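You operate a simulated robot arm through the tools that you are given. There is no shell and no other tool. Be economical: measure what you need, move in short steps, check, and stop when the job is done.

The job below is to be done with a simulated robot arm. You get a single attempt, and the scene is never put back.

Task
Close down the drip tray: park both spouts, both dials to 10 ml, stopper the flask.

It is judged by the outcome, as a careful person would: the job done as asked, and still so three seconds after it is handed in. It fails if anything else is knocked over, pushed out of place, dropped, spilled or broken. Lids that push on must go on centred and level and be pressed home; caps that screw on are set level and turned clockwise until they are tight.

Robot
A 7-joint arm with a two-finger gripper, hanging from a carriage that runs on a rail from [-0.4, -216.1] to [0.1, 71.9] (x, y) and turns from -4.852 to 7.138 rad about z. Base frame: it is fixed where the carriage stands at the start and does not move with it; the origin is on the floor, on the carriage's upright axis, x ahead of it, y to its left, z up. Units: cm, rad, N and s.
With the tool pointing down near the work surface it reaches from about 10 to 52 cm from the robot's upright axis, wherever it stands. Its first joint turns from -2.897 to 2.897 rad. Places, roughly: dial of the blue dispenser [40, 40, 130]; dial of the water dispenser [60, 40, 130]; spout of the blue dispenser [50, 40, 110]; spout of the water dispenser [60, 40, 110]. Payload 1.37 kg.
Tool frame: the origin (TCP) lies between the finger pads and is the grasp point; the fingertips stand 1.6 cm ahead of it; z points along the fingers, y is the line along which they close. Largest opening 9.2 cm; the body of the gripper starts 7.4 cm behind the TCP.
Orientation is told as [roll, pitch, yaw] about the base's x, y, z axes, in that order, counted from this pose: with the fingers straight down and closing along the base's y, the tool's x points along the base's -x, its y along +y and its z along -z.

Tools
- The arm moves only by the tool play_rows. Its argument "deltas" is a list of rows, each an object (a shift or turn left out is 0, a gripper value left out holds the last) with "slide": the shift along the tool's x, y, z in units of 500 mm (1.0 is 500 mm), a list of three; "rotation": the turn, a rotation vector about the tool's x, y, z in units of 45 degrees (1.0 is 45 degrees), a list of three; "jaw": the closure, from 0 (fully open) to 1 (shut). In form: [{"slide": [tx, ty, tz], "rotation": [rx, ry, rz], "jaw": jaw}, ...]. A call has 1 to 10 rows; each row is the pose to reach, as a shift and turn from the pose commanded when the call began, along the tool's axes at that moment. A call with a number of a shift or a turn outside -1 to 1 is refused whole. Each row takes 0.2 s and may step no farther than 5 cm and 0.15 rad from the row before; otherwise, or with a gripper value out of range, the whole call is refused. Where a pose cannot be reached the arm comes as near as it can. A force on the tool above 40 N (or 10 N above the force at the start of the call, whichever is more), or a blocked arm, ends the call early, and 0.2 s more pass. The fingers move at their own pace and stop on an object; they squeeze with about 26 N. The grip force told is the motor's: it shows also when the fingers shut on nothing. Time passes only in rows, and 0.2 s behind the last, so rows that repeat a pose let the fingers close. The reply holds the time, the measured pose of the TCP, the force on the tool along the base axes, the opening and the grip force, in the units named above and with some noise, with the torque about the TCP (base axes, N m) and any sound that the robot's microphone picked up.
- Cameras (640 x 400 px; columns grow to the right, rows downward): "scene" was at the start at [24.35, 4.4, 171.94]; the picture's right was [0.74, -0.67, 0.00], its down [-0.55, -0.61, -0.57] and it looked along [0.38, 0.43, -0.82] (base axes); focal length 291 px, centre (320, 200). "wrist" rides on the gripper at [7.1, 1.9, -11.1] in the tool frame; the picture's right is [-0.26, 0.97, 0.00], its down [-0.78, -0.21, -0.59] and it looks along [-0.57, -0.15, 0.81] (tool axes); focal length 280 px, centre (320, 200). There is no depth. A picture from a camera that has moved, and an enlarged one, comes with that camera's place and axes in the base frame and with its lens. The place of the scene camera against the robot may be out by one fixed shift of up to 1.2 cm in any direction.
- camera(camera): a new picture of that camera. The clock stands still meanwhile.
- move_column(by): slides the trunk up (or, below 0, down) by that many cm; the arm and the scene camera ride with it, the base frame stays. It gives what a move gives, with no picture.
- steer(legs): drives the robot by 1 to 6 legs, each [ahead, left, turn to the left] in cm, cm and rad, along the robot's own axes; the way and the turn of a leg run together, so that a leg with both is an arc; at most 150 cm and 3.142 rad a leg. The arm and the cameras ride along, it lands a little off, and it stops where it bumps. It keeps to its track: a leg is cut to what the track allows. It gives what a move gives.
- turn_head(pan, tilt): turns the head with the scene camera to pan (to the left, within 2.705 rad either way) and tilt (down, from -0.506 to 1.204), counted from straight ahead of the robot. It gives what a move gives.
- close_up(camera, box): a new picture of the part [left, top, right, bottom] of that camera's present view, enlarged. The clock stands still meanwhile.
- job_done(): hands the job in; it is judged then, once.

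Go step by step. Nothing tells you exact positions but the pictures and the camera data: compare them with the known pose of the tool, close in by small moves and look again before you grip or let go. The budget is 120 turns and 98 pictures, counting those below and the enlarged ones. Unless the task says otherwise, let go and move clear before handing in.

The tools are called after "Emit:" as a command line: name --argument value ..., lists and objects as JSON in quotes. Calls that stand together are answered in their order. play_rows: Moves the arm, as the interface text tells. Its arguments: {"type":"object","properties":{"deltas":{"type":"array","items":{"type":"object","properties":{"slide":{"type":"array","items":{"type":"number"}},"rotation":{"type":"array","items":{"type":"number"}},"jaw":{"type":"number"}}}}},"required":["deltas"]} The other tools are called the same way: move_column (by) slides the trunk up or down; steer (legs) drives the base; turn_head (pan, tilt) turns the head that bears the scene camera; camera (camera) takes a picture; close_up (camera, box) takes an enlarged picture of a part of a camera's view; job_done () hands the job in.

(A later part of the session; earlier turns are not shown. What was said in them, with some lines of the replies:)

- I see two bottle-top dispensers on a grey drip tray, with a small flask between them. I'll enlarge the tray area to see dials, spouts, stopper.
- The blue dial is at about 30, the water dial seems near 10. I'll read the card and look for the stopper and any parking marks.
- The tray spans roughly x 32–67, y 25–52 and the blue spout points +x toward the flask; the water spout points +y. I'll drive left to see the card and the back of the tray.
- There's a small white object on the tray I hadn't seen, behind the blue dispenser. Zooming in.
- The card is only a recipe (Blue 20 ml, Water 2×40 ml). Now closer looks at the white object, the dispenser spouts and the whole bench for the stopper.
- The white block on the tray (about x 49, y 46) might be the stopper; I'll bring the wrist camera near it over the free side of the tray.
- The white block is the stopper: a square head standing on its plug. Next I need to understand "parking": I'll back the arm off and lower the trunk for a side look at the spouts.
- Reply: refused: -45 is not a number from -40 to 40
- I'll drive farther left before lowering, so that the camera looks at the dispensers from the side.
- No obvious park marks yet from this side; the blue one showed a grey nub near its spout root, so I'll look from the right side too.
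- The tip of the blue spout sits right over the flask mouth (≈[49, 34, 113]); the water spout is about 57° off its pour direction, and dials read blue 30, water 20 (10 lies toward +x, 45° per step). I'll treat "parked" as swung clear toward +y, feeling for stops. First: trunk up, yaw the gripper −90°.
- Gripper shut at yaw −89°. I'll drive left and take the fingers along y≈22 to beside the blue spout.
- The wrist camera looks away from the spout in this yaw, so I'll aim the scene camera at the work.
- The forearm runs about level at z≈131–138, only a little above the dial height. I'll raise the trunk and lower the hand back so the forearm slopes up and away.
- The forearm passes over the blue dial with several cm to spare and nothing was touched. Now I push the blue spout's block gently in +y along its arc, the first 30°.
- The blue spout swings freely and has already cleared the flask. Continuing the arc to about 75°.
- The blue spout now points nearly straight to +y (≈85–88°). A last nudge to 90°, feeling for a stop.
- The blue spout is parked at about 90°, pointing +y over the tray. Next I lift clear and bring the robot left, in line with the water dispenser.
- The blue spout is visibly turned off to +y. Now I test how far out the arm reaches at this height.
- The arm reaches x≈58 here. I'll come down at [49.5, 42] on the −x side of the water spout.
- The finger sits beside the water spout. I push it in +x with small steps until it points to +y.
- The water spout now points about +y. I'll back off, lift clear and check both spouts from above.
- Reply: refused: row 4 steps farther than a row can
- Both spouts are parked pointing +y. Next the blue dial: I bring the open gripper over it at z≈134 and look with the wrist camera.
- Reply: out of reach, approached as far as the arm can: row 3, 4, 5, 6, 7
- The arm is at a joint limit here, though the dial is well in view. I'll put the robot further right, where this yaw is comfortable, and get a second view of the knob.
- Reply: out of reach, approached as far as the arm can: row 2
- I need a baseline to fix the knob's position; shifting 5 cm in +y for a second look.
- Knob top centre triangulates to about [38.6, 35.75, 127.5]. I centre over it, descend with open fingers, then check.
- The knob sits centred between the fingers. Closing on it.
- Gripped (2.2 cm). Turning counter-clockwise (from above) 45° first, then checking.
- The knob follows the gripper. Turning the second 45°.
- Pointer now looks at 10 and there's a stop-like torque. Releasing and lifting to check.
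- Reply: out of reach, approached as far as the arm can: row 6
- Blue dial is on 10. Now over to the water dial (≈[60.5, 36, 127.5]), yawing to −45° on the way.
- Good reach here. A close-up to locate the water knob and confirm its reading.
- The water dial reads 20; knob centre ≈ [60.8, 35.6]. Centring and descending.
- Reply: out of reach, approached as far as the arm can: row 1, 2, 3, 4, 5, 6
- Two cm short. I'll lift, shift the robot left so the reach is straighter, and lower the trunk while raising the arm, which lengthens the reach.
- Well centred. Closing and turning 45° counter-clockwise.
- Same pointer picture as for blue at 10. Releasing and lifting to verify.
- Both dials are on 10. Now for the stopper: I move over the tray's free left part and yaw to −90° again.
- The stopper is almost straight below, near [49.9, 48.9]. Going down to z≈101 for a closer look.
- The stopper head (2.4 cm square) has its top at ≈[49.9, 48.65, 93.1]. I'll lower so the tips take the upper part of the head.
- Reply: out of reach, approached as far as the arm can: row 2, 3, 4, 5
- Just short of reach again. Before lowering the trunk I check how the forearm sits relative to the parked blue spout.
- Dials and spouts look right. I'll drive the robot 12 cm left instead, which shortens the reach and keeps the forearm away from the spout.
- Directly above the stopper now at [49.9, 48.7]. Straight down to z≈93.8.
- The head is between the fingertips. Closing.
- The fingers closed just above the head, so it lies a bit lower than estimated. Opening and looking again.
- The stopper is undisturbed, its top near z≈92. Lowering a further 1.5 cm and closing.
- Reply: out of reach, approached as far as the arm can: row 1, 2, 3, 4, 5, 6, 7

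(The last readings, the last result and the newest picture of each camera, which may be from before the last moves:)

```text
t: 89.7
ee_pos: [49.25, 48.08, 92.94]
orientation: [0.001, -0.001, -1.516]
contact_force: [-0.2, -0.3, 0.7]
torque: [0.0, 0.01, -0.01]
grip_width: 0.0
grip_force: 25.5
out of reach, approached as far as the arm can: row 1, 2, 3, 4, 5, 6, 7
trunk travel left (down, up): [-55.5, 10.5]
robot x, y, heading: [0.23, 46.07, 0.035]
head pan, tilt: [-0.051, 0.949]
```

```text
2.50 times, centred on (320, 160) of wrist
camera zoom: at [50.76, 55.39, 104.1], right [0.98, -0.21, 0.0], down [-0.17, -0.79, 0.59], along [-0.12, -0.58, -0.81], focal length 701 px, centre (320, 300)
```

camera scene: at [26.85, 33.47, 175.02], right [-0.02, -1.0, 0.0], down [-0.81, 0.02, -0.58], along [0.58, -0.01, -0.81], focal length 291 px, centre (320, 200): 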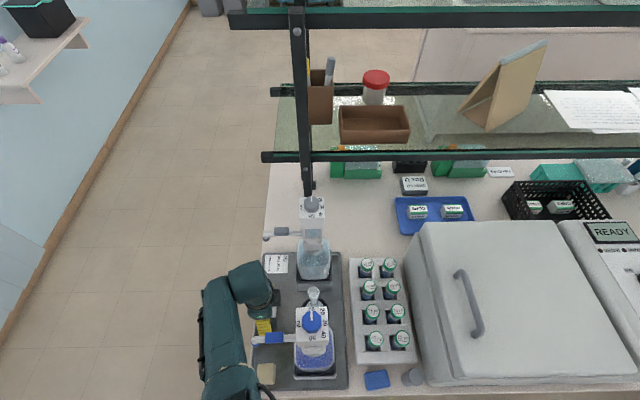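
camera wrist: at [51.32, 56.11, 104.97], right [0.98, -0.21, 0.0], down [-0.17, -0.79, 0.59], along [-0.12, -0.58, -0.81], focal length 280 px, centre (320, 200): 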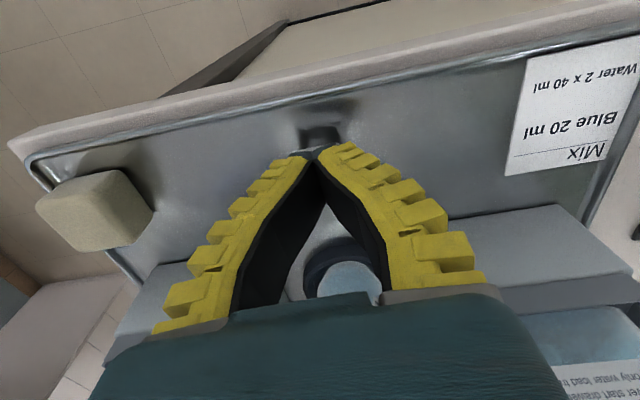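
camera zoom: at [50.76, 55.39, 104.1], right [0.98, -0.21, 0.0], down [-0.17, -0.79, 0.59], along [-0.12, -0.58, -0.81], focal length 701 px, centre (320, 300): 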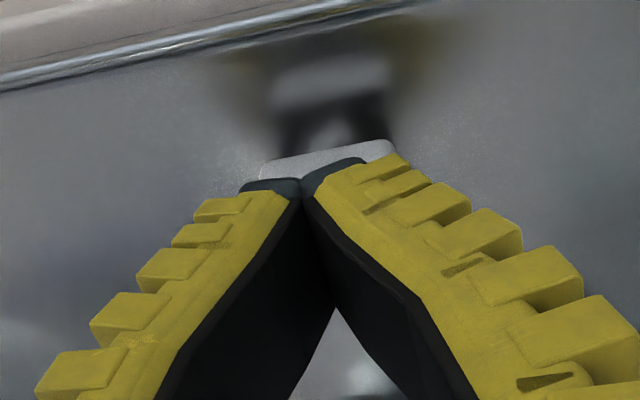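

Still just above the head (tray reflections misled me), and at the reach limit. I'll open, raise the arm, lower the trunk a little, and check forearm clearance.

Emit:
play_rows --deltas '[{"slide": [0, 0, -0.02], "jaw": 0.3}, {"slide": [0, 0, -0.08], "jaw": 0}, {"slide": [0, 0, -0.14], "jaw": 0}, {"slide": [0, 0, -0.18], "jaw": 0}]'

Emit:
close_up --camera "scene" --box '[220, 220, 420, 400]'

```text
t: 90.7
ee_pos: [52.26, 48.31, 100.28]
orientation: [0.002, -0.002, -1.516]
contact_force: [-0.5, -0.1, 0.5]
torque: [-0.04, -0.02, -0.02]
grip_width: 9.16
grip_force: 0.1
out of reach, approached as far as the arm can: row 2, 3, 4
trunk travel left (down, up): [-55.5, 10.5]
robot x, y, heading: [0.31, 46.12, 0.036]
head pan, tilt: [-0.051, 0.949]
```

```text
2.22 times, centred on (320, 310) of scene
camera zoom: at [26.87, 45.55, 175.02], right [-0.02, -1.0, 0.0], down [-0.81, 0.01, -0.58], along [0.58, -0.01, -0.81], focal length 647 px, centre (320, -44)
```

zoom: 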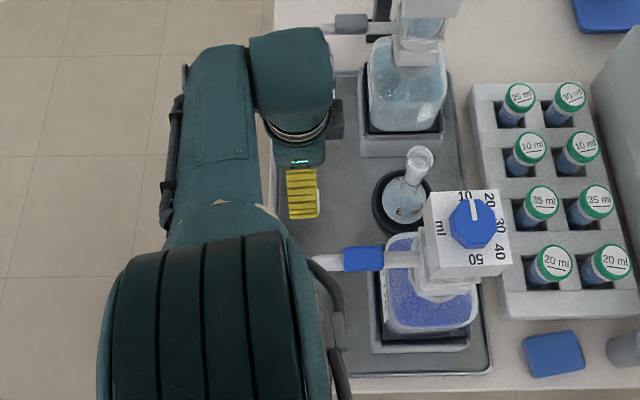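

The arm is near a joint limit in this yaw, so I'll pick the stopper with yaw 0 instead; rotating while rising.

Emit:
play_rows --deltas '[{"slide": [0, -0.02, -0.05], "rotation": [0, 0, -0.16]}, {"slide": [0, -0.04, -0.1], "rotation": [0, 0, -0.32]}, {"slide": [0, -0.05, -0.15], "rotation": [0, 0, -0.48]}, {"slide": [0, -0.05, -0.2], "rotation": [0, 0, -0.64]}, {"slide": [0, -0.05, -0.22], "rotation": [0, 0, -0.8]}, {"slide": [0, -0.05, -0.22], "rotation": [0, 0, -0.96]}]'

Emit:
play_rows --deltas '[{"rotation": [0, 0, -0.16]}, {"rotation": [0, 0, -0.32]}, {"rotation": [0, 0, -0.48]}, {"rotation": [0, 0, -0.64]}, {"rotation": [0, 0, -0.8]}, {"rotation": [0, 0, -0.96]}, {"rotation": [0, 0, -0.96]}]'

Emit:
move_column --by -7

Emit:
camera --camera "wrist"

```text
t: 92.0
ee_pos: [55.98, 48.38, 108.76]
orientation: [-0.003, 0.0, -0.78]
contact_force: [-0.2, 1.0, -0.1]
torque: [-0.02, 0.01, -0.04]
grip_width: 9.17
grip_force: 0.0
out of reach, approached as far as the arm can: row 1, 2, 3, 4, 5, 6
trunk travel left (down, up): [-55.5, 10.5]
robot x, y, heading: [0.36, 46.13, 0.03]
head pan, tilt: [-0.051, 0.949]
```

```text
t: 93.7
ee_pos: [56.1, 48.43, 108.76]
orientation: [0.0, -0.001, -0.006]
contact_force: [-0.1, 0.3, 0.3]
torque: [0.02, 0.02, 0.03]
grip_width: 9.19
grip_force: 0.1
trunk travel left (down, up): [-55.5, 10.5]
robot x, y, heading: [0.21, 46.36, 0.032]
head pan, tilt: [-0.051, 0.949]
```

```text
t: 94.4
ee_pos: [57.15, 48.95, 104.65]
orientation: [0.002, -0.027, -0.004]
contact_force: [-3.6, 2.3, 9.8]
torque: [-0.3, -0.69, 0.01]
grip_width: 9.2
grip_force: 0.1
trunk travel left (down, up): [-50.2, 15.8]
robot x, y, heading: [0.1, 46.18, 0.03]
head pan, tilt: [-0.051, 0.949]
stopped: the force on the tool passed its limit at 56 N (the readings are from after the stop); the commanded pose is now the measured one
```

```text
24 pictures are left
camera wrist: at [49.83, 50.93, 115.67], right [0.26, 0.96, 0.01], down [0.76, -0.21, 0.61], along [0.59, -0.16, -0.79], focal length 280 px, centre (320, 200)
```

wrist: 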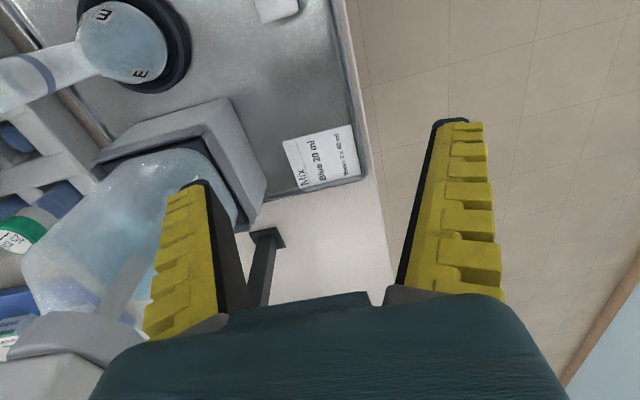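

The hand came down on the water spout's tip because the arm had drifted outward — I must unload it at once by raising the trunk.

Emit:
move_column --by 10

Emit:
camera --camera "scene"

```text
t: 95.8
ee_pos: [57.03, 48.83, 114.54]
orientation: [-0.001, -0.024, -0.003]
contact_force: [-0.1, -0.4, -0.2]
torque: [0.02, 0.01, 0.01]
grip_width: 9.2
grip_force: 0.2
trunk travel left (down, up): [-60.2, 5.8]
robot x, y, heading: [0.28, 45.83, 0.032]
head pan, tilt: [-0.051, 0.949]
```

```text
23 pictures are left
camera scene: at [26.87, 45.59, 179.67], right [-0.02, -1.0, 0.0], down [-0.81, 0.01, -0.58], along [0.58, -0.01, -0.81], focal length 291 px, centre (320, 200)
```

scene: 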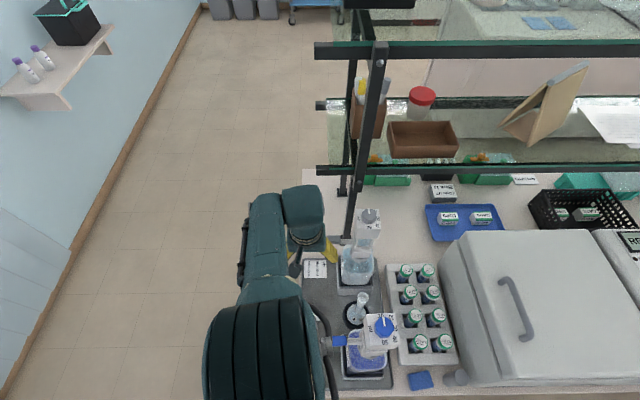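

Unloaded. I lift and swing the arm away to +y to inspect the dispensers.

Emit:
play_rows --deltas '[{"slide": [0, 0.02, -0.08]}, {"slide": [0, 0.06, -0.16]}, {"slide": [0, 0.12, -0.22]}, {"slide": [0.02, 0.2, -0.26]}, {"slide": [0.06, 0.28, -0.28]}, {"slide": [0.1, 0.36, -0.28]}]'

Emit:
close_up --camera "scene" --box '[290, 190, 430, 390]'

```text
t: 97.2
ee_pos: [55.87, 67.45, 127.77]
orientation: [0.0, -0.02, -0.006]
contact_force: [0.7, 0.1, -0.8]
torque: [0.0, 0.0, 0.01]
grip_width: 9.18
grip_force: 0.0
out of reach, approached as far as the arm can: row 1, 2, 3, 4, 5, 6
trunk travel left (down, up): [-60.2, 5.8]
robot x, y, heading: [0.06, 46.04, 0.035]
head pan, tilt: [-0.051, 0.949]
```

```text
2.00 times, centred on (360, 290) of scene
camera zoom: at [26.88, 45.56, 179.68], right [-0.02, -1.0, 0.0], down [-0.81, 0.01, -0.58], along [0.58, -0.01, -0.81], focal length 582 px, centre (240, 20)
```

zoom: 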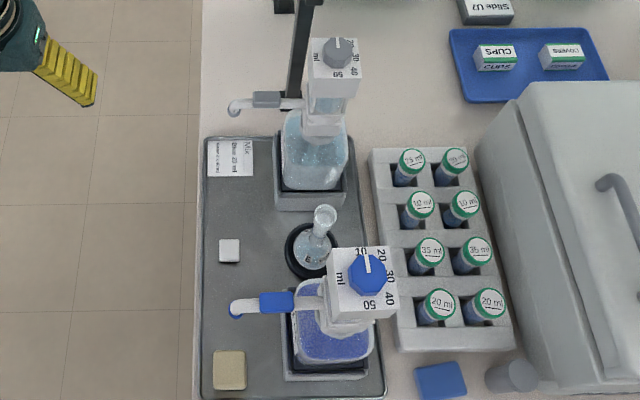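

Everything still stands in place, spouts and dials included. The arm has wandered into an awkward configuration; I'll retract it towards the starting posture to reset.

Emit:
play_rows --deltas '[{"slide": [0.08, 0, 0], "rotation": [0, 0.025, 0]}, {"slide": [0.17, 0, 0.02], "rotation": [0, 0.025, 0]}, {"slide": [0.26, 0, 0.04], "rotation": [0, 0.025, 0]}, {"slide": [0.35, 0, 0.08], "rotation": [0, 0.025, 0]}, {"slide": [0.44, 0, 0.12], "rotation": [0, 0.025, 0]}, {"slide": [0.53, 0, 0.16], "rotation": [0, 0.025, 0]}, {"slide": [0.6, 0, 0.2], "rotation": [0, 0.025, 0]}]'

Emit:
move_column --by -7

Emit:
play_rows --deltas '[{"slide": [0, 0, 0]}]'

```text
t: 98.8
ee_pos: [51.04, 73.87, 120.24]
orientation: [0.001, -0.002, -0.005]
contact_force: [-0.6, -0.6, -0.3]
torque: [-0.02, 0.0, 0.04]
grip_width: 9.2
grip_force: 0.0
out of reach, approached as far as the arm can: row 1, 2, 3, 4, 5, 6, 7
trunk travel left (down, up): [-60.2, 5.8]
robot x, y, heading: [0.05, 45.98, 0.031]
head pan, tilt: [-0.051, 0.949]
```

```text
t: 99.8
ee_pos: [51.15, 73.87, 113.17]
orientation: [0.0, -0.002, -0.004]
contact_force: [0.4, 0.1, 0.2]
torque: [0.03, 0.0, 0.01]
grip_width: 9.18
grip_force: 0.1
trunk travel left (down, up): [-53.2, 12.8]
robot x, y, heading: [0.26, 46.2, 0.037]
head pan, tilt: [-0.051, 0.949]
```

```text
t: 100.2
ee_pos: [51.11, 73.79, 113.16]
orientation: [0.001, -0.003, -0.005]
contact_force: [0.2, 0.6, -0.3]
torque: [0.0, 0.03, 0.02]
grip_width: 9.18
grip_force: 0.0
trunk travel left (down, up): [-53.2, 12.8]
robot x, y, heading: [0.3, 46.11, 0.034]
head pan, tilt: [-0.051, 0.949]
```

It won't retract here. I test whether going lower (over free floor) frees the limited joint.

Emit:
play_rows --deltas '[{"slide": [0, 0, 0.08]}, {"slide": [0, 0, 0.16]}, {"slide": [0, 0, 0.24]}, {"slide": [0, 0, 0.32]}, {"slide": [0.08, 0, 0.32]}, {"slide": [0.16, 0, 0.32]}, {"slide": [0.24, 0, 0.32]}, {"slide": [0.32, 0, 0.32]}]'

Emit:
camera --camera "scene"

```text
t: 102.0
ee_pos: [35.41, 73.7, 97.41]
orientation: [0.0, -0.001, -0.004]
contact_force: [0.8, -0.3, 1.2]
torque: [-0.01, 0.09, 0.03]
grip_width: 9.18
grip_force: 0.1
out of reach, approached as far as the arm can: row 2, 3, 4, 5
trunk travel left (down, up): [-53.2, 12.8]
robot x, y, heading: [-0.03, 45.91, 0.029]
head pan, tilt: [-0.051, 0.949]
```

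```text
21 pictures are left
camera scene: at [26.89, 45.58, 172.69], right [-0.02, -1.0, 0.0], down [-0.81, 0.01, -0.58], along [0.58, -0.01, -0.81], focal length 291 px, centre (320, 200)
```

scene: 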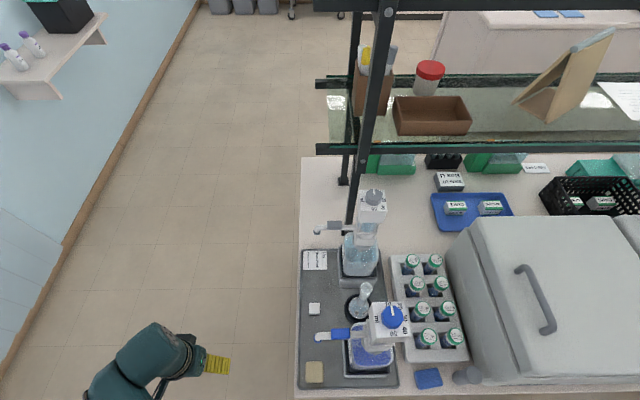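

Freed, and the scene is intact. Now toward the stopper with yaw 0, entering low from the +y side.

Emit:
play_rows --deltas '[{"slide": [-0.07, -0.04, 0]}, {"slide": [-0.14, -0.09, 0]}, {"slide": [-0.21, -0.14, 0]}, {"slide": [-0.28, -0.19, -0.01]}, {"slide": [-0.286, -0.26, -0.01]}, {"slide": [-0.286, -0.34, -0.01]}, {"slide": [-0.286, -0.4, 0]}]'

Emit:
camera --camera "wrist"

```text
t: 103.7
ee_pos: [49.36, 53.62, 97.39]
orientation: [-0.002, 0.0, -0.005]
contact_force: [0.0, 0.4, 0.1]
torque: [-0.04, 0.01, -0.04]
grip_width: 9.19
grip_force: 0.0
trunk travel left (down, up): [-53.2, 12.8]
robot x, y, heading: [0.03, 45.98, 0.038]
head pan, tilt: [-0.051, 0.949]
```

```text
20 pictures are left
camera wrist: at [42.23, 55.7, 108.51], right [0.26, 0.96, 0.0], down [0.78, -0.21, 0.59], along [0.57, -0.16, -0.81], focal length 280 px, centre (320, 200)
```

wrist: 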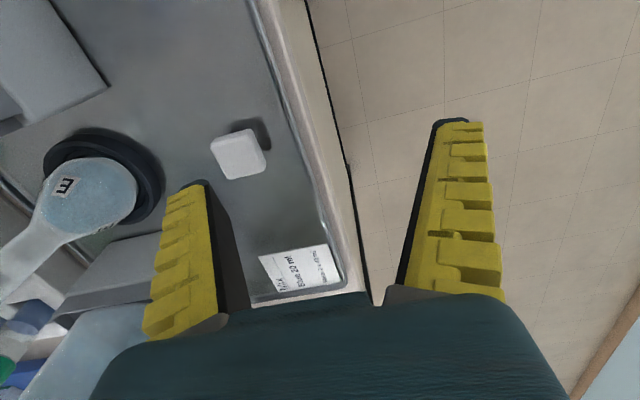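

Triangulated: head top ≈ [49.6, 47.75, 90.9]. Moving over it and descending to z≈91.8.

Emit:
play_rows --deltas '[{"slide": [-0.0048, -0.06, 0]}, {"slide": [-0.0048, -0.1174, 0]}, {"slide": [-0.0048, -0.1174, 0.05]}, {"slide": [-0.0048, -0.1174, 0.09]}, {"slide": [-0.0048, -0.1174, 0.112]}, {"slide": [-0.0048, -0.1174, 0.112]}]'

Emit:
camera --camera "wrist"

```text
t: 105.0
ee_pos: [49.52, 47.99, 91.57]
orientation: [-0.001, -0.002, -0.002]
contact_force: [0.0, -0.7, 1.1]
torque: [-0.01, 0.01, -0.03]
grip_width: 9.17
grip_force: 0.0
trunk travel left (down, up): [-53.2, 12.8]
robot x, y, heading: [0.38, 46.18, 0.033]
head pan, tilt: [-0.051, 0.949]
```

```text
19 pictures are left
camera wrist: at [42.38, 49.98, 102.72], right [0.27, 0.96, 0.0], down [0.78, -0.21, 0.59], along [0.57, -0.16, -0.81], focal length 280 px, centre (320, 200)
```

wrist: 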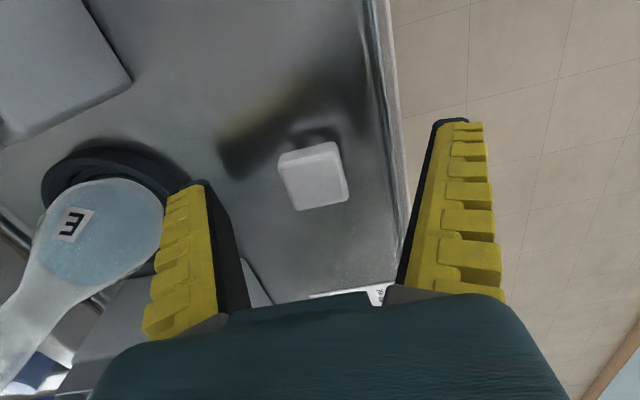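

Centred and at depth. Closing.

Emit:
play_rows --deltas '[{"jaw": 0.4}, {"jaw": 0.6}, {"jaw": 0.8}, {"jaw": 1}, {"jaw": 1}]'

Emit:
close_up --camera "wrist" --box '[240, 80, 400, 240]'

```text
t: 106.2
ee_pos: [49.52, 47.99, 91.64]
orientation: [-0.001, -0.004, -0.003]
contact_force: [-4.0, -0.8, 11.0]
torque: [-0.01, 0.15, -0.03]
grip_width: 2.15
grip_force: 26.2
trunk travel left (down, up): [-53.2, 12.8]
robot x, y, heading: [0.01, 46.2, 0.034]
head pan, tilt: [-0.051, 0.949]
```

```text
2.50 times, centred on (320, 160) of wrist
camera zoom: at [42.43, 49.96, 102.79], right [0.27, 0.96, 0.0], down [0.78, -0.21, 0.59], along [0.57, -0.16, -0.81], focal length 701 px, centre (320, 300)
```

zoom: 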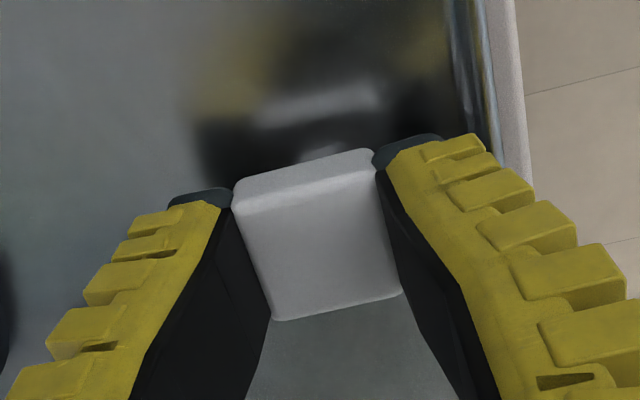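

Stopper gripped. Lifting straight a little, shifting to +y and then up.

Emit:
play_rows --deltas '[{"slide": [0, 0, -0.03]}, {"slide": [0, 0.02, -0.08]}, {"slide": [0, 0.09, -0.1]}, {"slide": [0, 0.16, -0.14]}, {"slide": [0, 0.18, -0.22]}, {"slide": [0, 0.18, -0.3]}, {"slide": [0, 0.18, -0.38]}, {"slide": [0, 0.18, -0.46]}, {"slide": [0, 0.18, -0.54]}]'

Emit:
camera --camera "wrist"

```text
t: 108.2
ee_pos: [49.53, 56.94, 118.58]
orientation: [-0.001, -0.001, -0.003]
contact_force: [-1.1, 0.1, -0.2]
torque: [0.01, 0.01, -0.03]
grip_width: 2.08
grip_force: 25.9
trunk travel left (down, up): [-53.2, 12.8]
robot x, y, heading: [0.14, 46.17, 0.033]
head pan, tilt: [-0.051, 0.949]
```

```text
17 pictures are left
camera wrist: at [42.55, 58.91, 129.79], right [0.27, 0.96, 0.0], down [0.78, -0.21, 0.59], along [0.57, -0.16, -0.81], focal length 280 px, centre (320, 200)
```

wrist: 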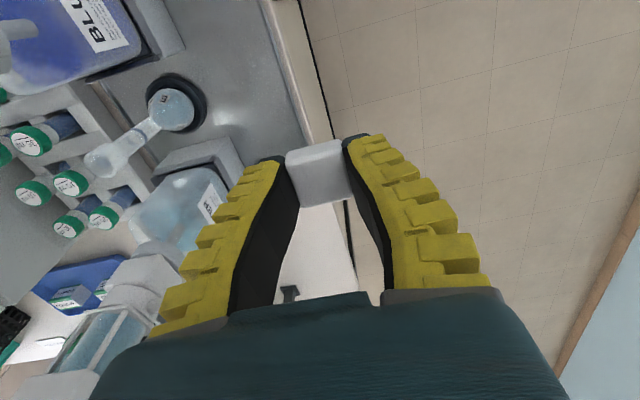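

Stopper held well. Rotating to yaw −45° and moving nearer the flask for a good look at its mouth.

Emit:
play_rows --deltas '[{"slide": [0, -0.04, 0], "rotation": [0, 0, 0.167]}, {"slide": [0, -0.08, 0], "rotation": [0, 0, 0.333]}, {"slide": [0, -0.12, 0], "rotation": [0, 0, 0.5]}, {"slide": [0, -0.16, 0], "rotation": [0, 0, 0.667]}, {"slide": [0, -0.2, 0], "rotation": [0, 0, 0.833]}, {"slide": [0, -0.24, 0], "rotation": [0, 0, 1.0]}, {"slide": [0, -0.24, 0], "rotation": [0, 0, 1.0]}]'

Emit:
camera --camera "wrist"

```text
t: 109.8
ee_pos: [49.53, 44.91, 118.55]
orientation: [0.0, -0.002, -0.791]
contact_force: [-0.4, 0.4, 1.3]
torque: [0.04, -0.02, -0.01]
grip_width: 2.11
grip_force: 26.4
trunk travel left (down, up): [-53.2, 12.8]
robot x, y, heading: [0.1, 46.16, 0.039]
head pan, tilt: [-0.051, 0.949]
```

```text
16 pictures are left
camera wrist: at [45.89, 51.35, 129.73], right [0.87, 0.49, 0.0], down [0.4, -0.7, 0.59], along [0.29, -0.51, -0.81], focal length 280 px, centre (320, 200)
```

wrist: 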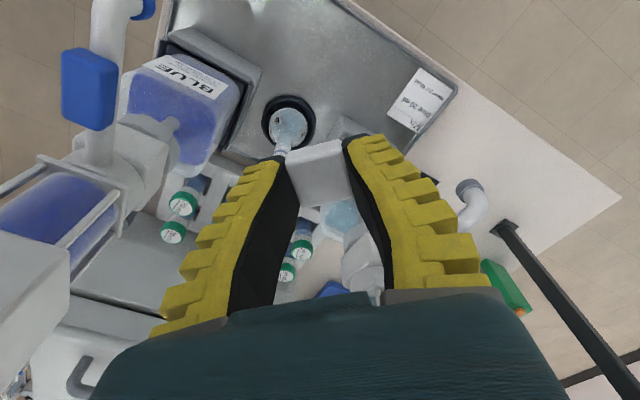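

The mouth is hidden by the left finger; shifting a few cm so it shows above the fingertips.

Emit:
play_rows --deltas '[{"slide": [-0.055, -0.015, 0]}, {"slide": [-0.109, -0.029, 0]}, {"slide": [-0.109, -0.029, 0]}]'

Emit:
close_up --camera "wrist" --box '[200, 70, 360, 230]'

```text
t: 110.7
ee_pos: [52.44, 39.95, 118.69]
orientation: [-0.001, 0.0, -0.789]
contact_force: [0.2, -0.1, 0.6]
torque: [0.06, 0.01, 0.03]
grip_width: 2.14
grip_force: 26.2
trunk travel left (down, up): [-53.2, 12.8]
robot x, y, heading: [0.19, 45.91, 0.034]
head pan, tilt: [-0.051, 0.949]
```

```text
2.50 times, centred on (280, 150) of wrist
camera zoom: at [48.74, 46.36, 129.87], right [0.87, 0.49, 0.0], down [0.4, -0.7, 0.59], along [0.29, -0.51, -0.81], focal length 701 px, centre (420, 325)
```

zoom: 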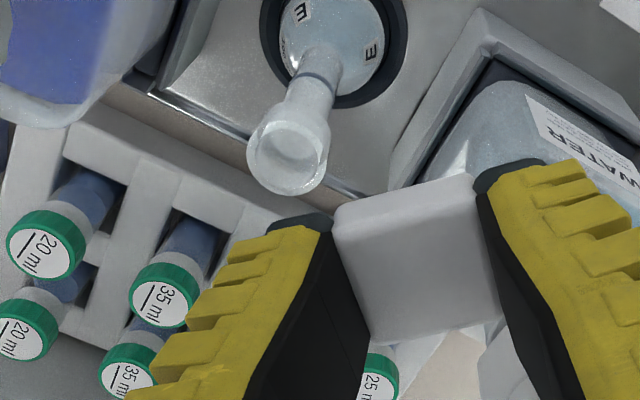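

Mouth ≈ [49.55, 35.0, 105.5]. Lowering 5 cm for a second, finer sighting.

Emit:
play_rows --deltas '[{"slide": [0, 0, 0.05]}, {"slide": [0, 0, 0.1]}, {"slide": [0, 0, 0.1]}]'

Emit:
close_up --camera "wrist" --box '[200, 70, 360, 230]'

```text
t: 111.5
ee_pos: [52.38, 40.01, 113.87]
orientation: [0.001, -0.001, -0.789]
contact_force: [0.6, -0.5, -0.3]
torque: [0.0, -0.01, 0.05]
grip_width: 2.12
grip_force: 25.8
trunk travel left (down, up): [-53.2, 12.8]
robot x, y, heading: [0.19, 46.03, 0.037]
head pan, tilt: [-0.051, 0.949]
```

```text
2.50 times, centred on (280, 150) of wrist
camera zoom: at [48.68, 46.51, 124.95], right [0.87, 0.49, 0.0], down [0.4, -0.7, 0.59], along [0.29, -0.51, -0.81], focal length 701 px, centre (420, 325)
```

zoom: 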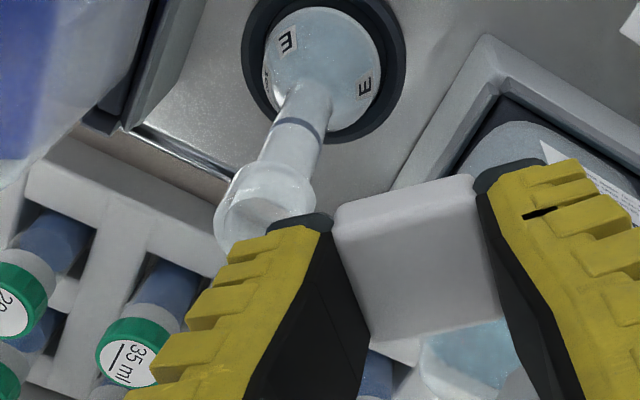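

Consistent with the mouth at ≈[49.5, 35.15, 105.8]. Moving the stopper over it at a safe height and checking with the scene camera.

Emit:
play_rows --deltas '[{"slide": [-0.016, -0.054, 0]}, {"slide": [-0.0327, -0.1079, 0]}, {"slide": [-0.0327, -0.1079, 0]}]'

Emit:
turn_head --pan -0.35 --tilt 0.95

Emit:
close_up --camera "wrist" --box '[240, 70, 400, 230]'

Emit:
camera --camera "scene"

```text
t: 112.2
ee_pos: [49.62, 35.29, 113.6]
orientation: [0.001, -0.003, -0.787]
contact_force: [-0.4, 0.2, -0.7]
torque: [-0.04, 0.02, 0.01]
grip_width: 2.09
grip_force: 25.7
trunk travel left (down, up): [-53.2, 12.8]
robot x, y, heading: [0.2, 46.14, 0.033]
head pan, tilt: [-0.051, 0.949]
```

```text
t: 113.0
ee_pos: [49.72, 35.23, 113.73]
orientation: [0.0, -0.002, -0.79]
contact_force: [0.4, -0.2, 0.2]
torque: [-0.03, 0.01, 0.01]
grip_width: 2.12
grip_force: 26.1
trunk travel left (down, up): [-53.2, 12.8]
robot x, y, heading: [-0.11, 46.26, 0.032]
head pan, tilt: [-0.351, 0.949]
```

```text
2.50 times, centred on (320, 150) of wrist
camera zoom: at [46.0, 41.68, 124.74], right [0.87, 0.49, 0.0], down [0.4, -0.7, 0.59], along [0.29, -0.51, -0.81], focal length 701 px, centre (320, 325)
```

zoom: 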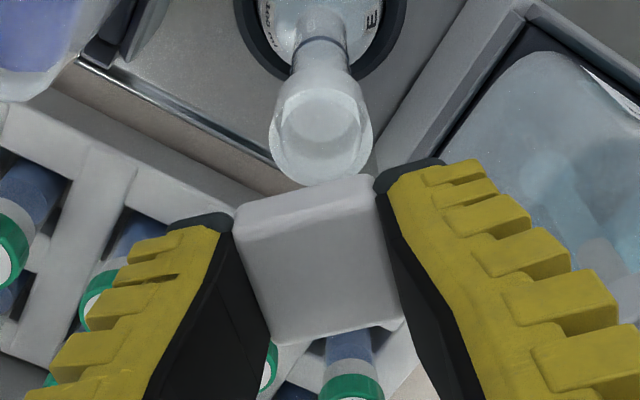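

```text
12 pictures are left
camera scene: at [26.51, 43.45, 172.68], right [-0.31, -0.95, 0.0], down [-0.77, 0.25, -0.58], along [0.55, -0.18, -0.81], focal length 291 px, centre (320, 200)
```

scene: 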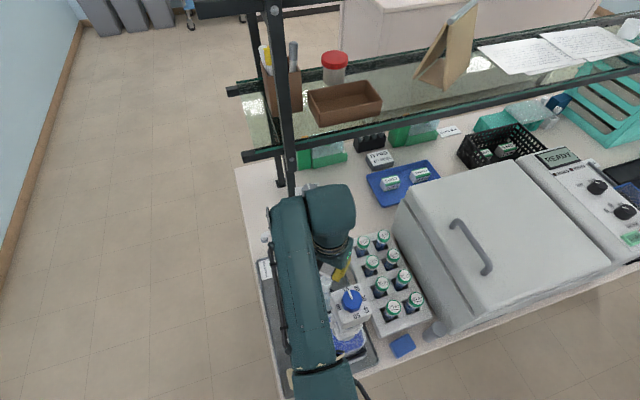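

Very clear: the mouth is right under the stopper (≈[49.55, 35.55, 106.3]), with about 2 mm to correct. I lower in small steps, watching the force.

Emit:
play_rows --deltas '[{"slide": [0.003, 0.003, 0.02]}, {"slide": [0.003, 0.003, 0.04]}, {"slide": [0.003, 0.003, 0.055]}, {"slide": [0.003, 0.003, 0.066]}, {"slide": [0.003, 0.003, 0.066]}]'

Emit:
close_up --camera "wrist" --box '[240, 70, 400, 230]'

```text
t: 114.2
ee_pos: [49.76, 35.41, 110.46]
orientation: [0.0, -0.001, -0.788]
contact_force: [0.5, 0.0, -0.5]
torque: [0.0, 0.02, -0.01]
grip_width: 2.08
grip_force: 26.2
trunk travel left (down, up): [-53.2, 12.8]
robot x, y, heading: [0.44, 46.11, 0.033]
head pan, tilt: [-0.351, 0.949]
```

```text
2.50 times, centred on (320, 150) of wrist
camera zoom: at [46.08, 41.78, 121.55], right [0.87, 0.49, 0.0], down [0.4, -0.7, 0.59], along [0.29, -0.51, -0.81], focal length 701 px, centre (320, 325)
```

zoom: 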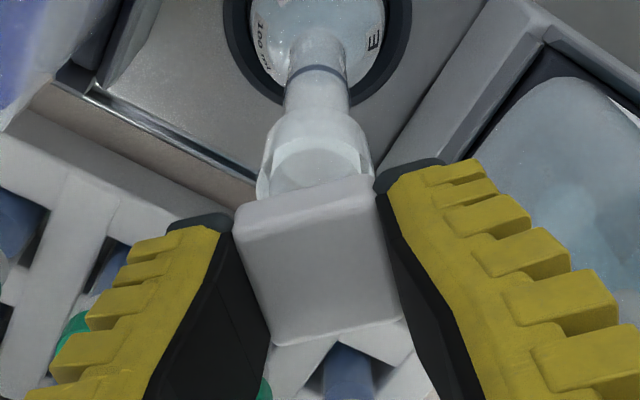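

Alignment within about 1 mm. Continuing down slowly.

Emit:
play_rows --deltas '[{"slide": [0, -0.002, 0.008]}, {"slide": [0, -0.002, 0.016]}, {"slide": [0, -0.002, 0.024]}, {"slide": [0, -0.002, 0.032]}, {"slide": [0, -0.002, 0.032]}]'

Emit:
close_up --camera "wrist" --box '[240, 70, 400, 230]'

```text
t: 115.5
ee_pos: [50.03, 35.2, 109.25]
orientation: [0.005, -0.007, -0.789]
contact_force: [-1.7, 0.5, 28.5]
torque: [-0.12, -0.12, -0.02]
grip_width: 3.29
grip_force: 25.9
trunk travel left (down, up): [-53.2, 12.8]
robot x, y, heading: [0.41, 45.99, 0.034]
head pan, tilt: [-0.351, 0.949]
```

```text
2.50 times, centred on (320, 150) of wrist
camera zoom: at [46.22, 41.64, 120.29], right [0.87, 0.49, 0.01], down [0.39, -0.7, 0.59], along [0.3, -0.51, -0.8], focal length 701 px, centre (320, 325)
```

zoom: 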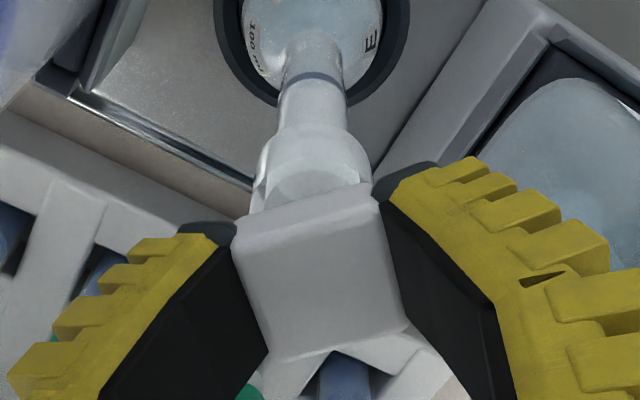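

I feel 28 N of contact and the fingers were spread, so the plug isn't entering cleanly. Backing up 1.5 cm and looking.

Emit:
play_rows --deltas '[{"slide": [0, 0, -0.01]}, {"slide": [0, 0, -0.03]}, {"slide": [0, 0, -0.04]}, {"slide": [0, 0, -0.04]}]'

Emit:
camera --camera "wrist"

```text
t: 116.5
ee_pos: [49.47, 35.11, 110.76]
orientation: [-0.002, 0.001, -0.789]
contact_force: [0.5, 0.3, -0.8]
torque: [0.01, -0.01, -0.02]
grip_width: 2.09
grip_force: 26.0
trunk travel left (down, up): [-53.2, 12.8]
robot x, y, heading: [-0.0, 45.97, 0.033]
head pan, tilt: [-0.351, 0.949]
```

```text
9 pictures are left
camera wrist: at [45.88, 41.61, 121.85], right [0.87, 0.49, 0.0], down [0.4, -0.7, 0.59], along [0.29, -0.51, -0.81], focal length 280 px, centre (320, 200)
```

wrist: 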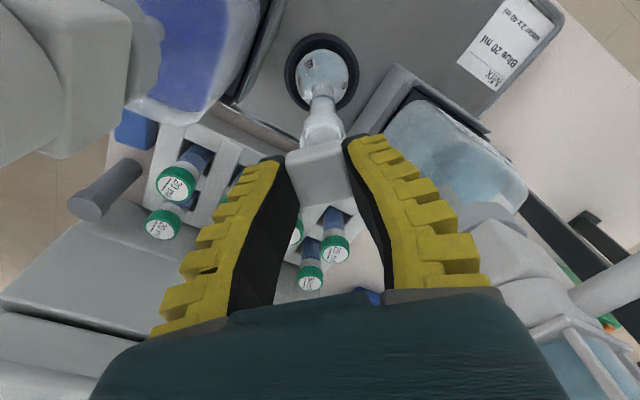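

The torque tells that the plug caught the rim on its +x/−y side, so the stopper must shift ~2.5 mm toward −x/+y. Shifting and checking.

Emit:
play_rows --deltas '[{"slide": [0.005, 0, 0]}, {"slide": [0.005, 0, 0]}, {"slide": [0.005, 0, 0]}]'

Emit:
close_up --camera "wrist" --box '[280, 80, 360, 210]'

```text
t: 117.2
ee_pos: [49.4, 35.31, 110.71]
orientation: [-0.001, 0.0, -0.789]
contact_force: [-0.6, 0.1, -0.8]
torque: [-0.03, 0.03, -0.01]
grip_width: 2.13
grip_force: 26.4
trunk travel left (down, up): [-53.2, 12.8]
robot x, y, heading: [0.13, 45.42, 0.037]
head pan, tilt: [-0.351, 0.949]
```

```text
3.08 times, centred on (320, 145) of wrist
camera zoom: at [45.75, 41.78, 121.92], right [0.87, 0.49, 0.0], down [0.4, -0.7, 0.59], along [0.29, -0.51, -0.81], focal length 863 px, centre (320, 369)
```

zoom: 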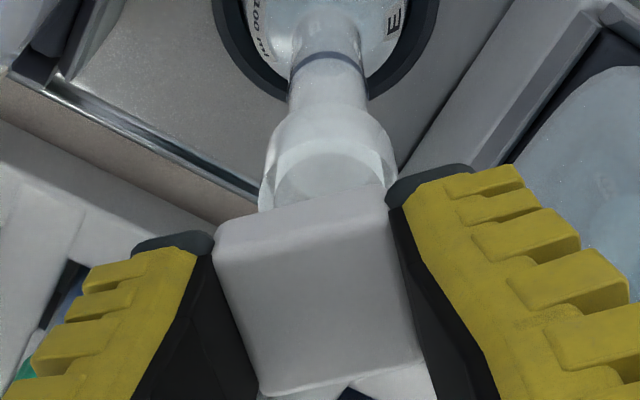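

Depth-wise aligned now; the mouth is ~1.6 mm to the right in this view. Correcting and lowering gently again.

Emit:
play_rows --deltas '[{"slide": [0, 0.0034, 0]}, {"slide": [0, 0.0034, 0.01]}, {"slide": [0, 0.0034, 0.018]}, {"slide": [0, 0.0034, 0.024]}, {"slide": [0, 0.0034, 0.028]}]'

```text
t: 118.5
ee_pos: [49.44, 35.47, 109.43]
orientation: [-0.001, -0.002, -0.787]
contact_force: [0.7, -0.1, 0.3]
torque: [-0.01, -0.01, 0.02]
grip_width: 2.11
grip_force: 26.2
trunk travel left (down, up): [-53.2, 12.8]
robot x, y, heading: [0.34, 45.96, 0.031]
head pan, tilt: [-0.351, 0.949]
```

No contact at a height where it was blocked before – the plug is likely entering. Continuing.

Emit:
play_rows --deltas '[{"slide": [0, 0, 0.005]}, {"slide": [0, 0, 0.01]}, {"slide": [0, 0, 0.014]}]'

Emit:
close_up --camera "wrist" --box '[260, 80, 380, 220]'

```text
t: 119.2
ee_pos: [49.59, 35.44, 108.66]
orientation: [0.002, -0.001, -0.79]
contact_force: [0.1, -0.2, 0.0]
torque: [0.02, -0.01, 0.02]
grip_width: 2.09
grip_force: 25.8
trunk travel left (down, up): [-53.2, 12.8]
robot x, y, heading: [-0.09, 46.34, 0.029]
head pan, tilt: [-0.351, 0.949]
```

```text
2.86 times, centred on (320, 150) of wrist
camera zoom: at [45.91, 41.95, 119.78], right [0.87, 0.49, 0.0], down [0.4, -0.7, 0.59], along [0.29, -0.51, -0.81], focal length 801 px, centre (320, 343)
```

zoom: 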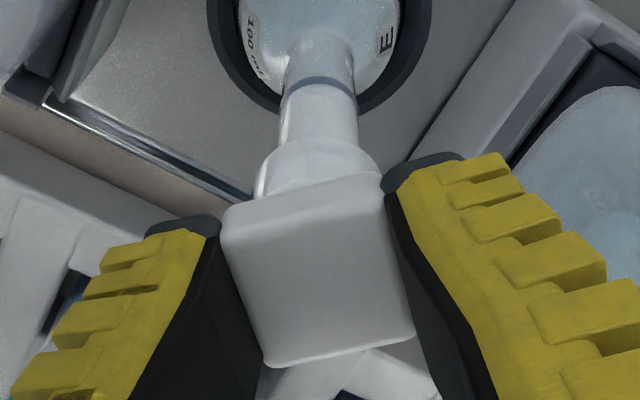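

Still free and centred. Continuing down until it seats.

Emit:
play_rows --deltas '[{"slide": [0, 0, 0.006]}, {"slide": [0, 0, 0.012]}, {"slide": [0, 0, 0.016]}]'

```text
t: 120.0
ee_pos: [49.89, 35.46, 108.36]
orientation: [0.006, -0.007, -0.79]
contact_force: [-3.0, 1.5, 26.6]
torque: [0.2, 0.23, 0.01]
grip_width: 2.92
grip_force: 26.1
trunk travel left (down, up): [-53.2, 12.8]
robot x, y, heading: [-0.0, 45.93, 0.03]
head pan, tilt: [-0.351, 0.949]
heard: snap
```

A snap was heard at 27 N – the stopper clicked home, it seems. I open the fingers and lift to look.

Emit:
play_rows --deltas '[{"slide": [0, 0, -0.006], "jaw": 0.7}, {"slide": [0, 0, -0.006], "jaw": 0.4}, {"slide": [0, 0, -0.006], "jaw": 0.3}, {"slide": [0, 0, -0.03], "jaw": 0.3}, {"slide": [0, 0, -0.07], "jaw": 0.3}, {"slide": [0, 0, -0.11], "jaw": 0.3}]'

Emit:
camera --camera "wrist"

```text
t: 121.5
ee_pos: [49.53, 35.45, 113.45]
orientation: [-0.001, 0.0, -0.79]
contact_force: [0.4, 0.4, -0.2]
torque: [0.02, -0.02, -0.03]
grip_width: 6.65
grip_force: 1.6
trunk travel left (down, up): [-53.2, 12.8]
robot x, y, heading: [-0.03, 46.11, 0.031]
head pan, tilt: [-0.351, 0.949]
```

```text
6 pictures are left
camera wrist: at [45.91, 41.96, 124.51], right [0.87, 0.49, 0.0], down [0.4, -0.7, 0.59], along [0.29, -0.51, -0.81], focal length 280 px, centre (320, 200)
```

wrist: 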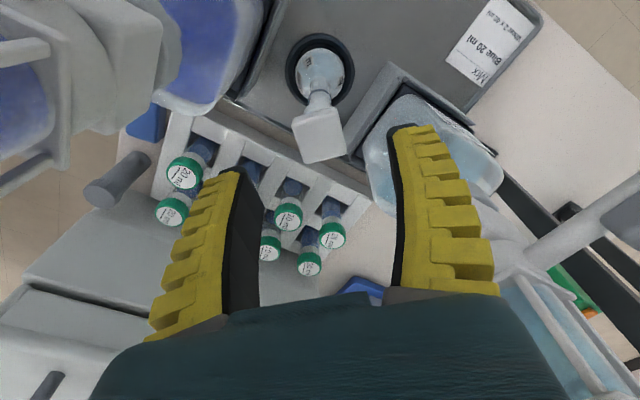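

The stopper sits on the flask. A close-up to check it is level and home.

Emit:
close_up --camera "wrist" --box '[270, 70, 370, 180]'

```text
3.64 times, centred on (320, 125) of wrist
camera zoom: at [45.91, 41.96, 124.51], right [0.87, 0.49, 0.0], down [0.4, -0.7, 0.59], along [0.29, -0.51, -0.81], focal length 1020 px, centre (320, 473)
```

zoom: 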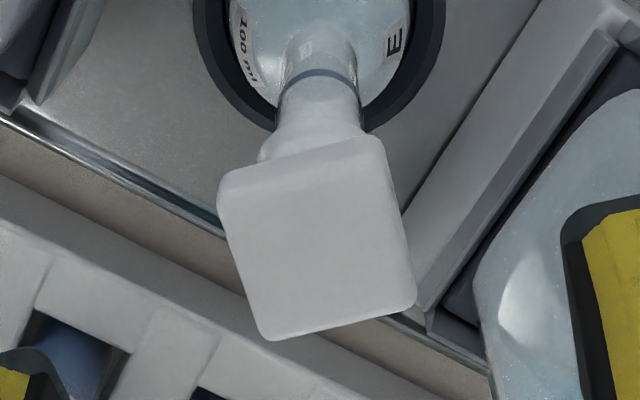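

It looks level and centred. I'll lift away clear of everything and check from the scene camera.

Emit:
play_rows --deltas '[{"slide": [0, 0, -0.08]}, {"slide": [0, 0, -0.16]}, {"slide": [0, 0, -0.24]}, {"slide": [0, 0, -0.32]}, {"slide": [0.05, 0.05, -0.34]}, {"slide": [0.11, 0.11, -0.34]}, {"slide": [0.17, 0.17, -0.34]}, {"slide": [0.23, 0.23, -0.34]}, {"slide": [0.29, 0.29, -0.34]}]'

Emit:
turn_head --pan -0.2 --tilt 1.0

Emit:
camera --camera "scene"

```text
t: 123.5
ee_pos: [49.51, 55.85, 130.23]
orientation: [-0.001, -0.001, -0.79]
contact_force: [-0.7, -0.7, -0.8]
torque: [0.03, 0.01, 0.03]
grip_width: 6.66
grip_force: 1.6
trunk travel left (down, up): [-53.2, 12.8]
robot x, y, heading: [-0.32, 45.87, 0.033]
head pan, tilt: [-0.351, 0.949]
```

```text
t: 124.2
ee_pos: [49.52, 55.88, 130.43]
orientation: [0.001, -0.001, -0.788]
contact_force: [-1.0, 0.0, -0.1]
torque: [-0.01, -0.01, 0.0]
grip_width: 6.68
grip_force: 2.0
trunk travel left (down, up): [-53.2, 12.8]
robot x, y, heading: [0.0, 46.13, 0.033]
head pan, tilt: [-0.201, 1.0]
```

```text
4 pictures are left
camera scene: at [26.47, 44.55, 172.32], right [-0.17, -0.99, 0.0], down [-0.83, 0.14, -0.54], along [0.53, -0.09, -0.84], focal length 291 px, centre (320, 200)
```

scene: 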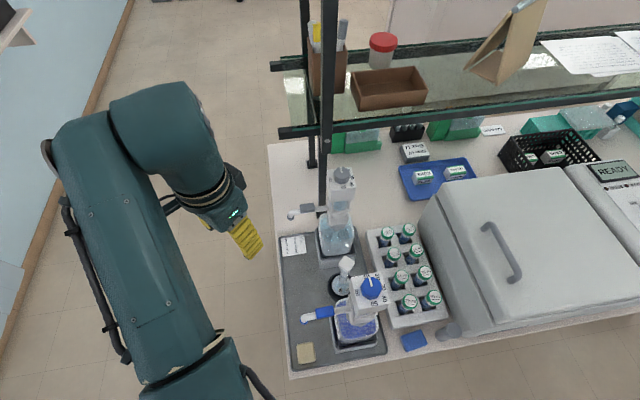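

Emit:
close_up --camera "scene" --box '[320, 245, 380, 305]'

Emit:
close_up --camera "scene" --box '[280, 155, 400, 355]'

```text
6.67 times, centred on (350, 275) of scene
camera zoom: at [26.47, 44.55, 172.32], right [-0.17, -0.99, 0.0], down [-0.83, 0.14, -0.54], along [0.53, -0.09, -0.84], focal length 1941 px, centre (120, -300)
```

zoom: 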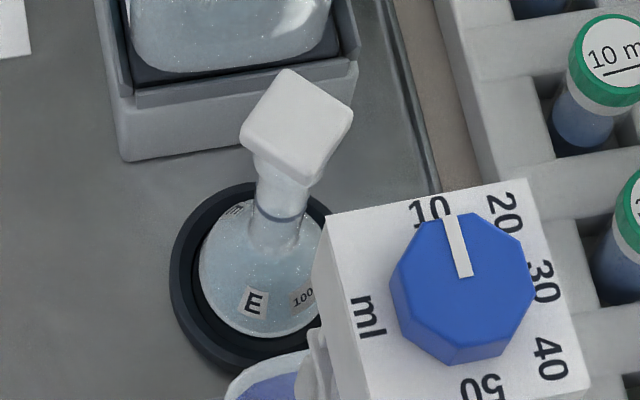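

```text
2.00 times, centred on (340, 255) of scene
camera zoom: at [26.47, 44.55, 172.32], right [-0.17, -0.99, 0.0], down [-0.83, 0.14, -0.54], along [0.53, -0.09, -0.84], focal length 582 px, centre (280, 90)
```

zoom: 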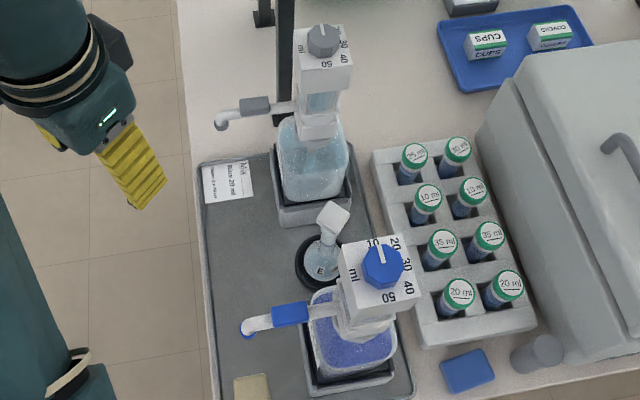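

The stopper sits level and home. Both spouts are parked toward +y, both dials read 10, nothing is displaced, and the gripper is clear, so I'm handing in.

Emit:
job_done

```text
The job is handed in.
```

I've handed the job in: both spouts are parked, both dials read 10 ml, and the flask is stoppered.

- **Spouts:** neither dispenser has a marked park position, and I felt no stop. I took "parked" to mean swung well clear of the flask, so both now point left over the free side of the tray.
- **Dials:** the blue pointer is on the 10 mark to within about 2 degrees. The water pointer lines up with it too.
- **Stopper:** it caught the rim on the first try, so I realigned it, and it then went in with an audible snap. In the last pictures it looks centred and level.
- **Contact:** while I was moving for the stopper, something stopped the arm at 56 N. I think the gripper came down on the tip of the water spout. I raised it at once, and in later pictures the dispenser stands in place with its spout and dial unchanged.
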